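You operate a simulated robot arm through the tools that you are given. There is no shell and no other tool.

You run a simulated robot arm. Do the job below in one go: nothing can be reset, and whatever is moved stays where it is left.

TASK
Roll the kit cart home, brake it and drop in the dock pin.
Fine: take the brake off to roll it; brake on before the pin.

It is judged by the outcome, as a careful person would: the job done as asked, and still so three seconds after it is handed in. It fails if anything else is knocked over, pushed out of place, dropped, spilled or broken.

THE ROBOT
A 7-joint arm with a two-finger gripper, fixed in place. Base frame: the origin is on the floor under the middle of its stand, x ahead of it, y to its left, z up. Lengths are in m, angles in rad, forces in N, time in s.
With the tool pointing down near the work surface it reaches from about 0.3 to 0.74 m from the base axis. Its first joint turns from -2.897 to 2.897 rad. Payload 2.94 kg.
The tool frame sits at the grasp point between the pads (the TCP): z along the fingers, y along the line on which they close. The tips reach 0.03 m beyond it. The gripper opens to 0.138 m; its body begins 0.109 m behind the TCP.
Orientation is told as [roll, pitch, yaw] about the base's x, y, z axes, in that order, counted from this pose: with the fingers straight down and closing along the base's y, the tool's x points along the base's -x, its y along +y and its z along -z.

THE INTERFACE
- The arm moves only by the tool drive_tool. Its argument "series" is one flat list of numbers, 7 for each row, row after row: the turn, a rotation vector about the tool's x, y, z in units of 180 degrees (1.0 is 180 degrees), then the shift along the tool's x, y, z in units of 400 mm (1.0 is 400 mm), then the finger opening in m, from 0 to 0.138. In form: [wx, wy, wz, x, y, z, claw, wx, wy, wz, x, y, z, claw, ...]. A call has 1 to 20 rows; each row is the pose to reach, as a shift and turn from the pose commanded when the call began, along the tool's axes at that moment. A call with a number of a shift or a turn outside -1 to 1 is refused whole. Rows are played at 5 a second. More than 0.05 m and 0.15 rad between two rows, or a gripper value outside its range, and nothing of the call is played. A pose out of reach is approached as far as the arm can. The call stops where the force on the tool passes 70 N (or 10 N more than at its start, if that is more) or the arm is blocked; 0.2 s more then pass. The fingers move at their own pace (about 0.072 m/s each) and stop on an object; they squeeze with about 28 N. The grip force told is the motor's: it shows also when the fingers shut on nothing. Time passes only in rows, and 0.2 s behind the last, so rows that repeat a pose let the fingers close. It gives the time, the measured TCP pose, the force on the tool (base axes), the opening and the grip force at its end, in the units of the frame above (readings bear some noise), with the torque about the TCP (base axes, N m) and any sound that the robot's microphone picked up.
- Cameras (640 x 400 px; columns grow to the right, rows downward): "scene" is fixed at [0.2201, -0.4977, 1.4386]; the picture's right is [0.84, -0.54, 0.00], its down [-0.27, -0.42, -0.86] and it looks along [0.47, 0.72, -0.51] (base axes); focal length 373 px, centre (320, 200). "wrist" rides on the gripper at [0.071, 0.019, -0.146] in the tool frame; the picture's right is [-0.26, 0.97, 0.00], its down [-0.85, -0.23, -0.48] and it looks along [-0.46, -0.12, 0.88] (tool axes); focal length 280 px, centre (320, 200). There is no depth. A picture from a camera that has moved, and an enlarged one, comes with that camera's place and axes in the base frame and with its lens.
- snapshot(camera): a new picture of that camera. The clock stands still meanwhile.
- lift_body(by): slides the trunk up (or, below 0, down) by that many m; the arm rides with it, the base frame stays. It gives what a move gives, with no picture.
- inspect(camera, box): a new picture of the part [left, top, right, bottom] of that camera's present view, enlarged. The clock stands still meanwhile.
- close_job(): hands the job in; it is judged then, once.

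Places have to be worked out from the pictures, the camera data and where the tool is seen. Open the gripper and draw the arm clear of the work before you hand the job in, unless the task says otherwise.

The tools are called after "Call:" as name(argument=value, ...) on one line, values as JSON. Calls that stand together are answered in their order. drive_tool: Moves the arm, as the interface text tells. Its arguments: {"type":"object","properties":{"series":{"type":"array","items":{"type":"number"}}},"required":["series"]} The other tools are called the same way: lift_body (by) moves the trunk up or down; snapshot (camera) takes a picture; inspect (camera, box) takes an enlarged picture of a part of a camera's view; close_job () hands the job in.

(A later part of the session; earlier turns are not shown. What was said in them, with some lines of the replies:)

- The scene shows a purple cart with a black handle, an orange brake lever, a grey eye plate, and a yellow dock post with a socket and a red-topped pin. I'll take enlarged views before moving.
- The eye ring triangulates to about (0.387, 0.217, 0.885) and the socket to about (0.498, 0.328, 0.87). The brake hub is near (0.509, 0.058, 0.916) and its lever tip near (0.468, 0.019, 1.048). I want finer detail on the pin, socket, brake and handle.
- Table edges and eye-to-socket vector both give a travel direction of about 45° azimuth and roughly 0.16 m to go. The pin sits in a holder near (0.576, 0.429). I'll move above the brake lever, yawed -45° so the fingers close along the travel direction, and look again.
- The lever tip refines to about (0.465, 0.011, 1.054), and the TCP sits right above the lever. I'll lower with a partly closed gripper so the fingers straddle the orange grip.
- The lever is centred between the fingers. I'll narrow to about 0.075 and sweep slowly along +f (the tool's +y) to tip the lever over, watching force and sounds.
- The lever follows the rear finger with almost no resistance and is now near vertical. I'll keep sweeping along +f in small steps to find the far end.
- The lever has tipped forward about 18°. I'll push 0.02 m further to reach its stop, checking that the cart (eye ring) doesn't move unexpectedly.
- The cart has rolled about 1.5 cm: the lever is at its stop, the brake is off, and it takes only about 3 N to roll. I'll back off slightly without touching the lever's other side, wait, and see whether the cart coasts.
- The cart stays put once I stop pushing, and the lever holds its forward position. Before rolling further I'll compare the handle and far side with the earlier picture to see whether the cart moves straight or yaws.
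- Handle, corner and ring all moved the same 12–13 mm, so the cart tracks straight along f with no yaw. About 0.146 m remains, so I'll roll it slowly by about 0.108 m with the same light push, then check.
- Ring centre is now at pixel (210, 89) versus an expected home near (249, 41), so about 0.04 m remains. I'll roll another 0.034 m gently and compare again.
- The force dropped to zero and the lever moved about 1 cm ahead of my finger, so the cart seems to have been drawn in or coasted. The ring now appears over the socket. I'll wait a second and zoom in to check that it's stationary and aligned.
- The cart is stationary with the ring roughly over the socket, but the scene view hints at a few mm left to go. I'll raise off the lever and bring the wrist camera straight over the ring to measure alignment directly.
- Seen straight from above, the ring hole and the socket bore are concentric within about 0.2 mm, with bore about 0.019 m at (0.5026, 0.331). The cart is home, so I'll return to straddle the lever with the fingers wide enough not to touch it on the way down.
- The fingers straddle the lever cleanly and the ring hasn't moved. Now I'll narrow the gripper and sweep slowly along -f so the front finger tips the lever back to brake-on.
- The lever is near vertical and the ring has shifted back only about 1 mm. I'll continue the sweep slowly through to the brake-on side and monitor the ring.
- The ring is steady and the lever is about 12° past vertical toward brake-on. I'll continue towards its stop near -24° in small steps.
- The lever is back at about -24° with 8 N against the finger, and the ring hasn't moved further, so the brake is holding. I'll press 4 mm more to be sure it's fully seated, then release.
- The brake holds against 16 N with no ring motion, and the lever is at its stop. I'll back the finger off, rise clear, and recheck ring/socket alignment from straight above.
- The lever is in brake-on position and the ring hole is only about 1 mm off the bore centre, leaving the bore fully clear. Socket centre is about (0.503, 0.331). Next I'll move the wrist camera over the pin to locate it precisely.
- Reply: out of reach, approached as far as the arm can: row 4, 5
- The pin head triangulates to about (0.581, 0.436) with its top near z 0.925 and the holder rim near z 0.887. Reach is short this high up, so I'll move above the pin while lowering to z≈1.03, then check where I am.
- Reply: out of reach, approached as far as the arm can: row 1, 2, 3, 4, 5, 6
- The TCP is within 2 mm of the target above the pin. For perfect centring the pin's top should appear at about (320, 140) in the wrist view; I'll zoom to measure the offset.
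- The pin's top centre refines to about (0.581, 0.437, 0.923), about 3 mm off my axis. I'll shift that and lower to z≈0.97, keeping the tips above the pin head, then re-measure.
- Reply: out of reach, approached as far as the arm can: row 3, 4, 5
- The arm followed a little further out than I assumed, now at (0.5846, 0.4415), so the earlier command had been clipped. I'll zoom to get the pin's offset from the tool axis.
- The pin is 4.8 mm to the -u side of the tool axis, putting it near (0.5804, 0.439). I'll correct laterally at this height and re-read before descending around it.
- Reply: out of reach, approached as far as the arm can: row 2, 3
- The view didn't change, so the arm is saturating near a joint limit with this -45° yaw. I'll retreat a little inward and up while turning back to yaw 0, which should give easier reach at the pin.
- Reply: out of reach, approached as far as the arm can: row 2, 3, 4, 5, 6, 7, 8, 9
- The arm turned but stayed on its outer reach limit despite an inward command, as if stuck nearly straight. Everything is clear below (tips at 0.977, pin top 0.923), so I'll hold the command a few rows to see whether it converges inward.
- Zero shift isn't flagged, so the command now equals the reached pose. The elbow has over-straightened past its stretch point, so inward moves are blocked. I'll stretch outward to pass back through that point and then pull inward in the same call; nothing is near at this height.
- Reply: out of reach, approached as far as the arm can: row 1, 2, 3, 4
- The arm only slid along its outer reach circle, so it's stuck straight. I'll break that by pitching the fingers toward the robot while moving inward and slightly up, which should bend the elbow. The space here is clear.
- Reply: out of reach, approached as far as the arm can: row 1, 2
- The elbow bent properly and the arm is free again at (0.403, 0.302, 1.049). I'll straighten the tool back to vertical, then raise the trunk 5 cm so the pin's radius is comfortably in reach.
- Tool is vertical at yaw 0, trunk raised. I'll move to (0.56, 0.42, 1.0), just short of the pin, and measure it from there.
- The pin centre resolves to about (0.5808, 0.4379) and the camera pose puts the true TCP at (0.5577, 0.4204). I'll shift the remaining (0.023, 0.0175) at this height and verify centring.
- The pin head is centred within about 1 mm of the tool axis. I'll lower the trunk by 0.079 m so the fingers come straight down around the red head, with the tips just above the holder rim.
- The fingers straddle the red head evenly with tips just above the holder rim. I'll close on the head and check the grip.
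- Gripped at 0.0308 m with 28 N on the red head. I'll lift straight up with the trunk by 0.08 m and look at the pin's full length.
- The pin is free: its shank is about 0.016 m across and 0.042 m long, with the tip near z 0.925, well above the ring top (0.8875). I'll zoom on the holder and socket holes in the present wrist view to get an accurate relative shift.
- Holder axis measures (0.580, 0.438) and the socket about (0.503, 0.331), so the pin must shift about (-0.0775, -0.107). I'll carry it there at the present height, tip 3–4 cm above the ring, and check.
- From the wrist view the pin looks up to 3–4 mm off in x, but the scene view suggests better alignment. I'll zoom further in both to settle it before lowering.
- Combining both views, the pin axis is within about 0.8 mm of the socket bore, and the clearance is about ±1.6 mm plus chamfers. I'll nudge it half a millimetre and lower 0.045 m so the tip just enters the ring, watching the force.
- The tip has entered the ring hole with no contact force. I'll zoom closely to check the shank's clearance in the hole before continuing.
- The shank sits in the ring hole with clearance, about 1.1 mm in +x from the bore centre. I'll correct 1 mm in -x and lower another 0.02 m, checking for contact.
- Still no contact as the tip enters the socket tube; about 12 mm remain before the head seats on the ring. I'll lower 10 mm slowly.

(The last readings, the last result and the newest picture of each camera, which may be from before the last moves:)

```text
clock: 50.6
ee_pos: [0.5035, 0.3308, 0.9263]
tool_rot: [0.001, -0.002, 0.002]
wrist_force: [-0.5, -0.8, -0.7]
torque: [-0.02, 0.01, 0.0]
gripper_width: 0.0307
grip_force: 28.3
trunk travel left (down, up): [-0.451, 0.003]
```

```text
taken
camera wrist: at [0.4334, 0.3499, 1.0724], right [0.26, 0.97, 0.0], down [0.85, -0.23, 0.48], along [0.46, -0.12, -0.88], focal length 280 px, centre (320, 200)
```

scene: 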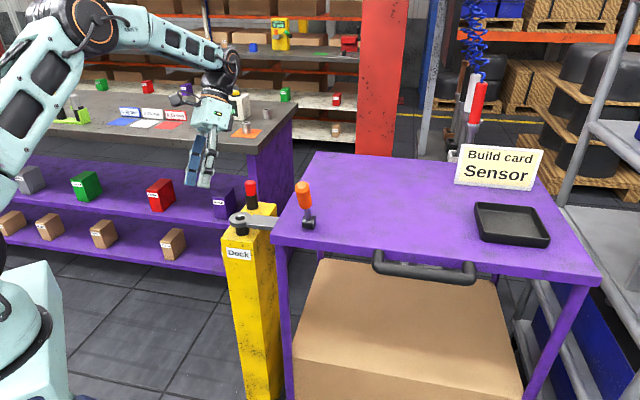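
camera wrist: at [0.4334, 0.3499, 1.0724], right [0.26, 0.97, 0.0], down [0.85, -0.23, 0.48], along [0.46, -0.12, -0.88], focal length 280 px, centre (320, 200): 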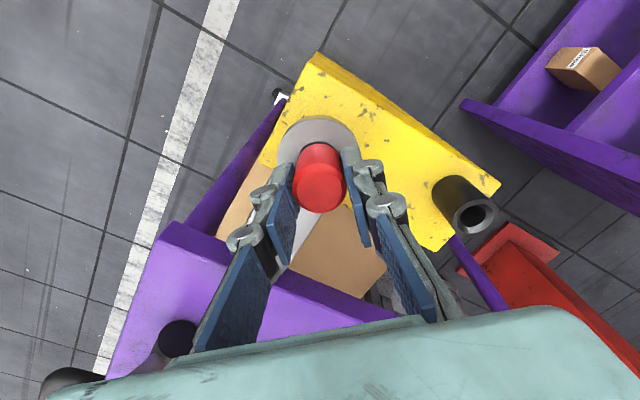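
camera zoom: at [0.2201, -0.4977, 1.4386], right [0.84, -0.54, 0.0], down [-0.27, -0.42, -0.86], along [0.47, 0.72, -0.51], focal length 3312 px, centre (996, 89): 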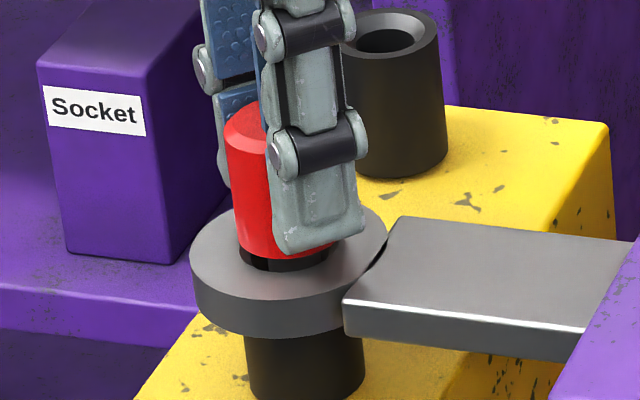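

About 4 mm remain between the head and the ring, still no force. I'll lower in 1 mm steps until the head seats.

Call:
drive_tool(series=[0, 0, 0, 0, 0, 0.0025, 0.02, 0, 0, 0, 0, 0, 0.005, 0.02, 0, 0, 0, 0, 0, 0.0075, 0.02, 0, 0, 0, 0, 0, 0.01, 0.02])

Call:
inspect(camera="scene", box=[220, 190, 268, 235])

```text
clock: 51.6
ee_pos: [0.503, 0.3323, 0.9222]
tool_rot: [0.001, 0.0, -0.001]
wrist_force: [-0.5, -0.3, -0.4]
torque: [-0.01, 0.02, 0.03]
gripper_width: 0.0311
grip_force: 28.1
trunk travel left (down, up): [-0.451, 0.003]
```

```text
8.89 times, centred on (244, 212) of scene
camera zoom: at [0.2201, -0.4977, 1.4386], right [0.84, -0.54, 0.0], down [-0.27, -0.42, -0.86], along [0.47, 0.72, -0.51], focal length 3312 px, centre (996, 89)
```

zoom: 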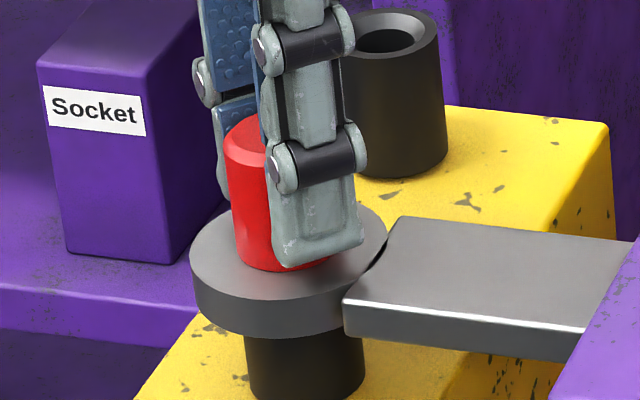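

The head is practically on the ring and the force shift suggests it's taking the pin's weight. I'll lower one more millimetre, then open the fingers gently.

Call:
drive_tool(series=[0, 0, 0, 0, 0, 0.00125, 0.02, 0, 0, 0, 0, 0, 0.0025, 0.02, 0, 0, 0, 0, 0, 0.0025, 0.035, 0, 0, 0, 0, 0, 0.0025, 0.045, 0, 0, 0, 0, 0, 0.0025, 0.06, 0, 0, 0, 0, 0, 0.0025, 0.07, 0, 0, 0, 0, 0, 0.0025, 0.07])

Call:
inspect(camera="scene", box=[220, 190, 268, 235])

Call:
snapshot(camera="wrist")

```text
clock: 53.2
ee_pos: [0.5025, 0.3314, 0.9205]
tool_rot: [-0.001, 0.001, 0.0]
wrist_force: [1.4, 0.4, -0.1]
torque: [0.08, 0.01, 0.0]
gripper_width: 0.0699
grip_force: 0.1
trunk travel left (down, up): [-0.451, 0.003]
```

```text
8.89 times, centred on (244, 212) of scene
camera zoom: at [0.2201, -0.4977, 1.4386], right [0.84, -0.54, 0.0], down [-0.27, -0.42, -0.86], along [0.47, 0.72, -0.51], focal length 3312 px, centre (996, 89)
```

zoom: 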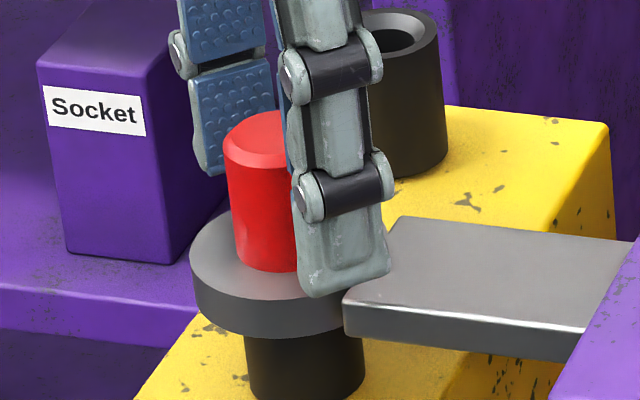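

```text
taken
camera wrist: at [0.4327, 0.35, 1.0668], right [0.26, 0.97, 0.0], down [0.85, -0.23, 0.48], along [0.46, -0.12, -0.88], focal length 280 px, centre (320, 200)
```

wrist: 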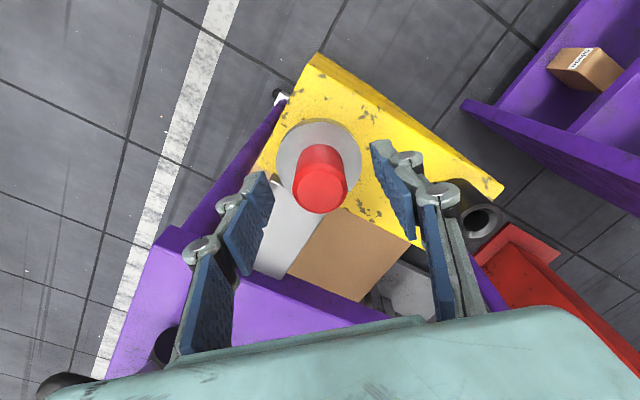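

The pin stands seated and free of the open fingers. I'll rise straight up clear of the head and then inspect the result.

Call:
drive_tool(series=[0, 0, 0, 0, 0, -0.025, 0.075, 0, 0, 0, 0, 0, -0.05, 0.08, 0, 0, 0, 0, 0, -0.1, 0.08, 0, 0, 0, 0, 0, -0.175, 0.08, 0, 0, 0, 0, 0, -0.25, 0.08, 0, 0, 0, 0, 0, -0.325, 0.08, 0, 0, 0, 0, 0, -0.375, 0.08, 0, 0, 0, 0, 0, -0.375, 0.08])

Call:
inspect(camera="scene", box=[220, 190, 268, 235])

Call:
snapshot(camera="wrist")

Call:
snapshot(camera="scene")

```text
clock: 55.0
ee_pos: [0.5037, 0.3291, 1.0708]
tool_rot: [-0.001, 0.0, 0.001]
wrist_force: [-0.5, 0.2, -0.6]
torque: [0.04, 0.0, -0.01]
gripper_width: 0.0803
grip_force: 0.0
trunk travel left (down, up): [-0.451, 0.003]
```

```text
8.89 times, centred on (244, 212) of scene
camera zoom: at [0.2201, -0.4977, 1.4386], right [0.84, -0.54, 0.0], down [-0.27, -0.42, -0.86], along [0.47, 0.72, -0.51], focal length 3312 px, centre (996, 89)
```

zoom: 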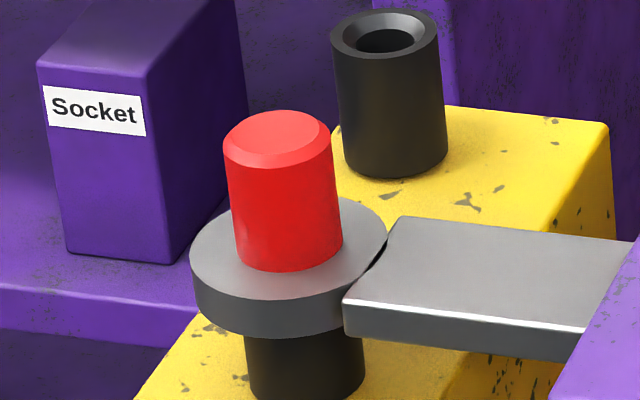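

```text
taken
camera wrist: at [0.4333, 0.3484, 1.2172], right [0.26, 0.97, 0.0], down [0.85, -0.23, 0.48], along [0.46, -0.12, -0.88], focal length 280 px, centre (320, 200)
```

wrist: 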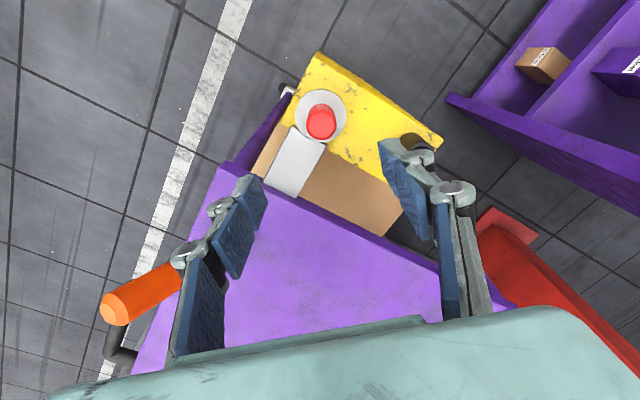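

```text
taken
```

scene: 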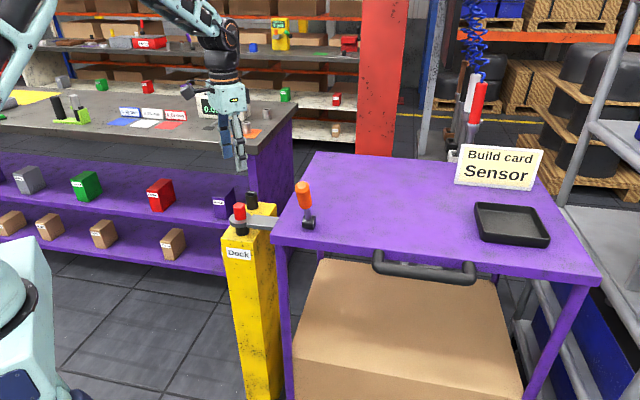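

The pin's head sits flush on the ring, the ring hasn't moved, the brake lever is in its brake-on position, and the card and tray are in place. I'll retreat the open gripper clear of the work and take a last look.

Call:
drive_tool(series=[0, 0, 0, 0.06, -0.02, -0.02, 0.1, 0, 0, 0, 0.12, -0.04, -0.04, 0.1, 0, 0, 0, 0.18, -0.06, -0.06, 0.1, 0, 0, 0, 0.24, -0.08, -0.08, 0.1, 0, 0, 0, 0.3, -0.1, -0.1, 0.1, 0, 0, 0, 0.3, -0.1, -0.1, 0.1, 0, 0, 0, 0.3, -0.1, -0.1, 0.1])

Call:
snapshot(camera="scene")

Call:
inspect(camera="scene", box=[200, 160, 340, 260])

```text
clock: 56.6
ee_pos: [0.3832, 0.2907, 1.1114]
tool_rot: [0.001, -0.001, 0.0]
wrist_force: [0.6, -0.1, -0.5]
torque: [0.0, 0.0, -0.01]
gripper_width: 0.1003
grip_force: 0.0
trunk travel left (down, up): [-0.451, 0.003]
```

```text
taken
```

scene: 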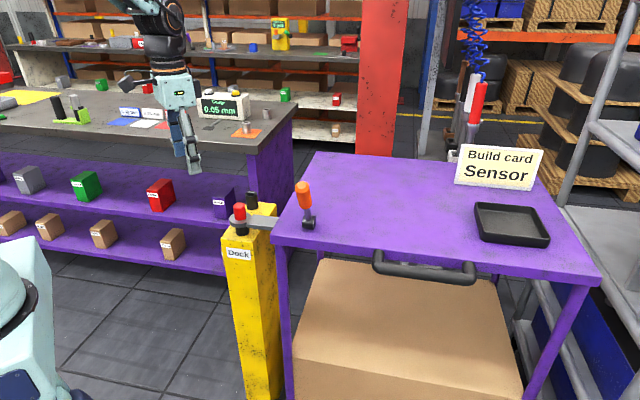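

```text
4.00 times, centred on (270, 210) of scene
camera zoom: at [0.2201, -0.4977, 1.4386], right [0.84, -0.54, 0.0], down [-0.27, -0.42, -0.86], along [0.47, 0.72, -0.51], focal length 1490 px, centre (520, 160)
```

zoom: 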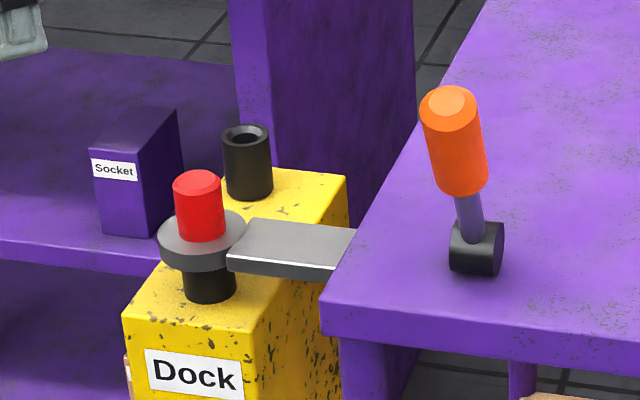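

The cart is home with its eye over the socket, the brake lever is back at its braked angle, and the pin is seated through the ring. Nothing else has moved, the gripper is open and the arm is clear, so I'm handing the job in.

Call:
close_job()

```text
The job is handed in.
```

The kit cart is home, the brake is back on, and the dock pin is seated through the cart's eye into the dock socket. The job is handed in; I haven't seen a verdict.

- **Rolling:** I tipped the brake lever forward to release it, then rolled the cart about 0.16 m by pushing lightly (3–6 N) on the lever rather than the handle. The cart tracked straight, and at home the eye was centred over the socket to about 0.2 mm.
- **Brake:** Pulling the lever back to brake-on let the cart slip about 1 mm. With the brake on it held against about 16 N without moving. I left it there because the socket was still fully clear for the pin.
- **Pin:** It went in without touching the sides, and its head sits flush on the eye.

On the way to the pin the arm jammed at full stretch for a few seconds. I freed it in clear space without touching anything.

In the last pictures the build card and tray were still in place on the cart and nothing else had moved. The gripper is open and the arm is clear of the work.
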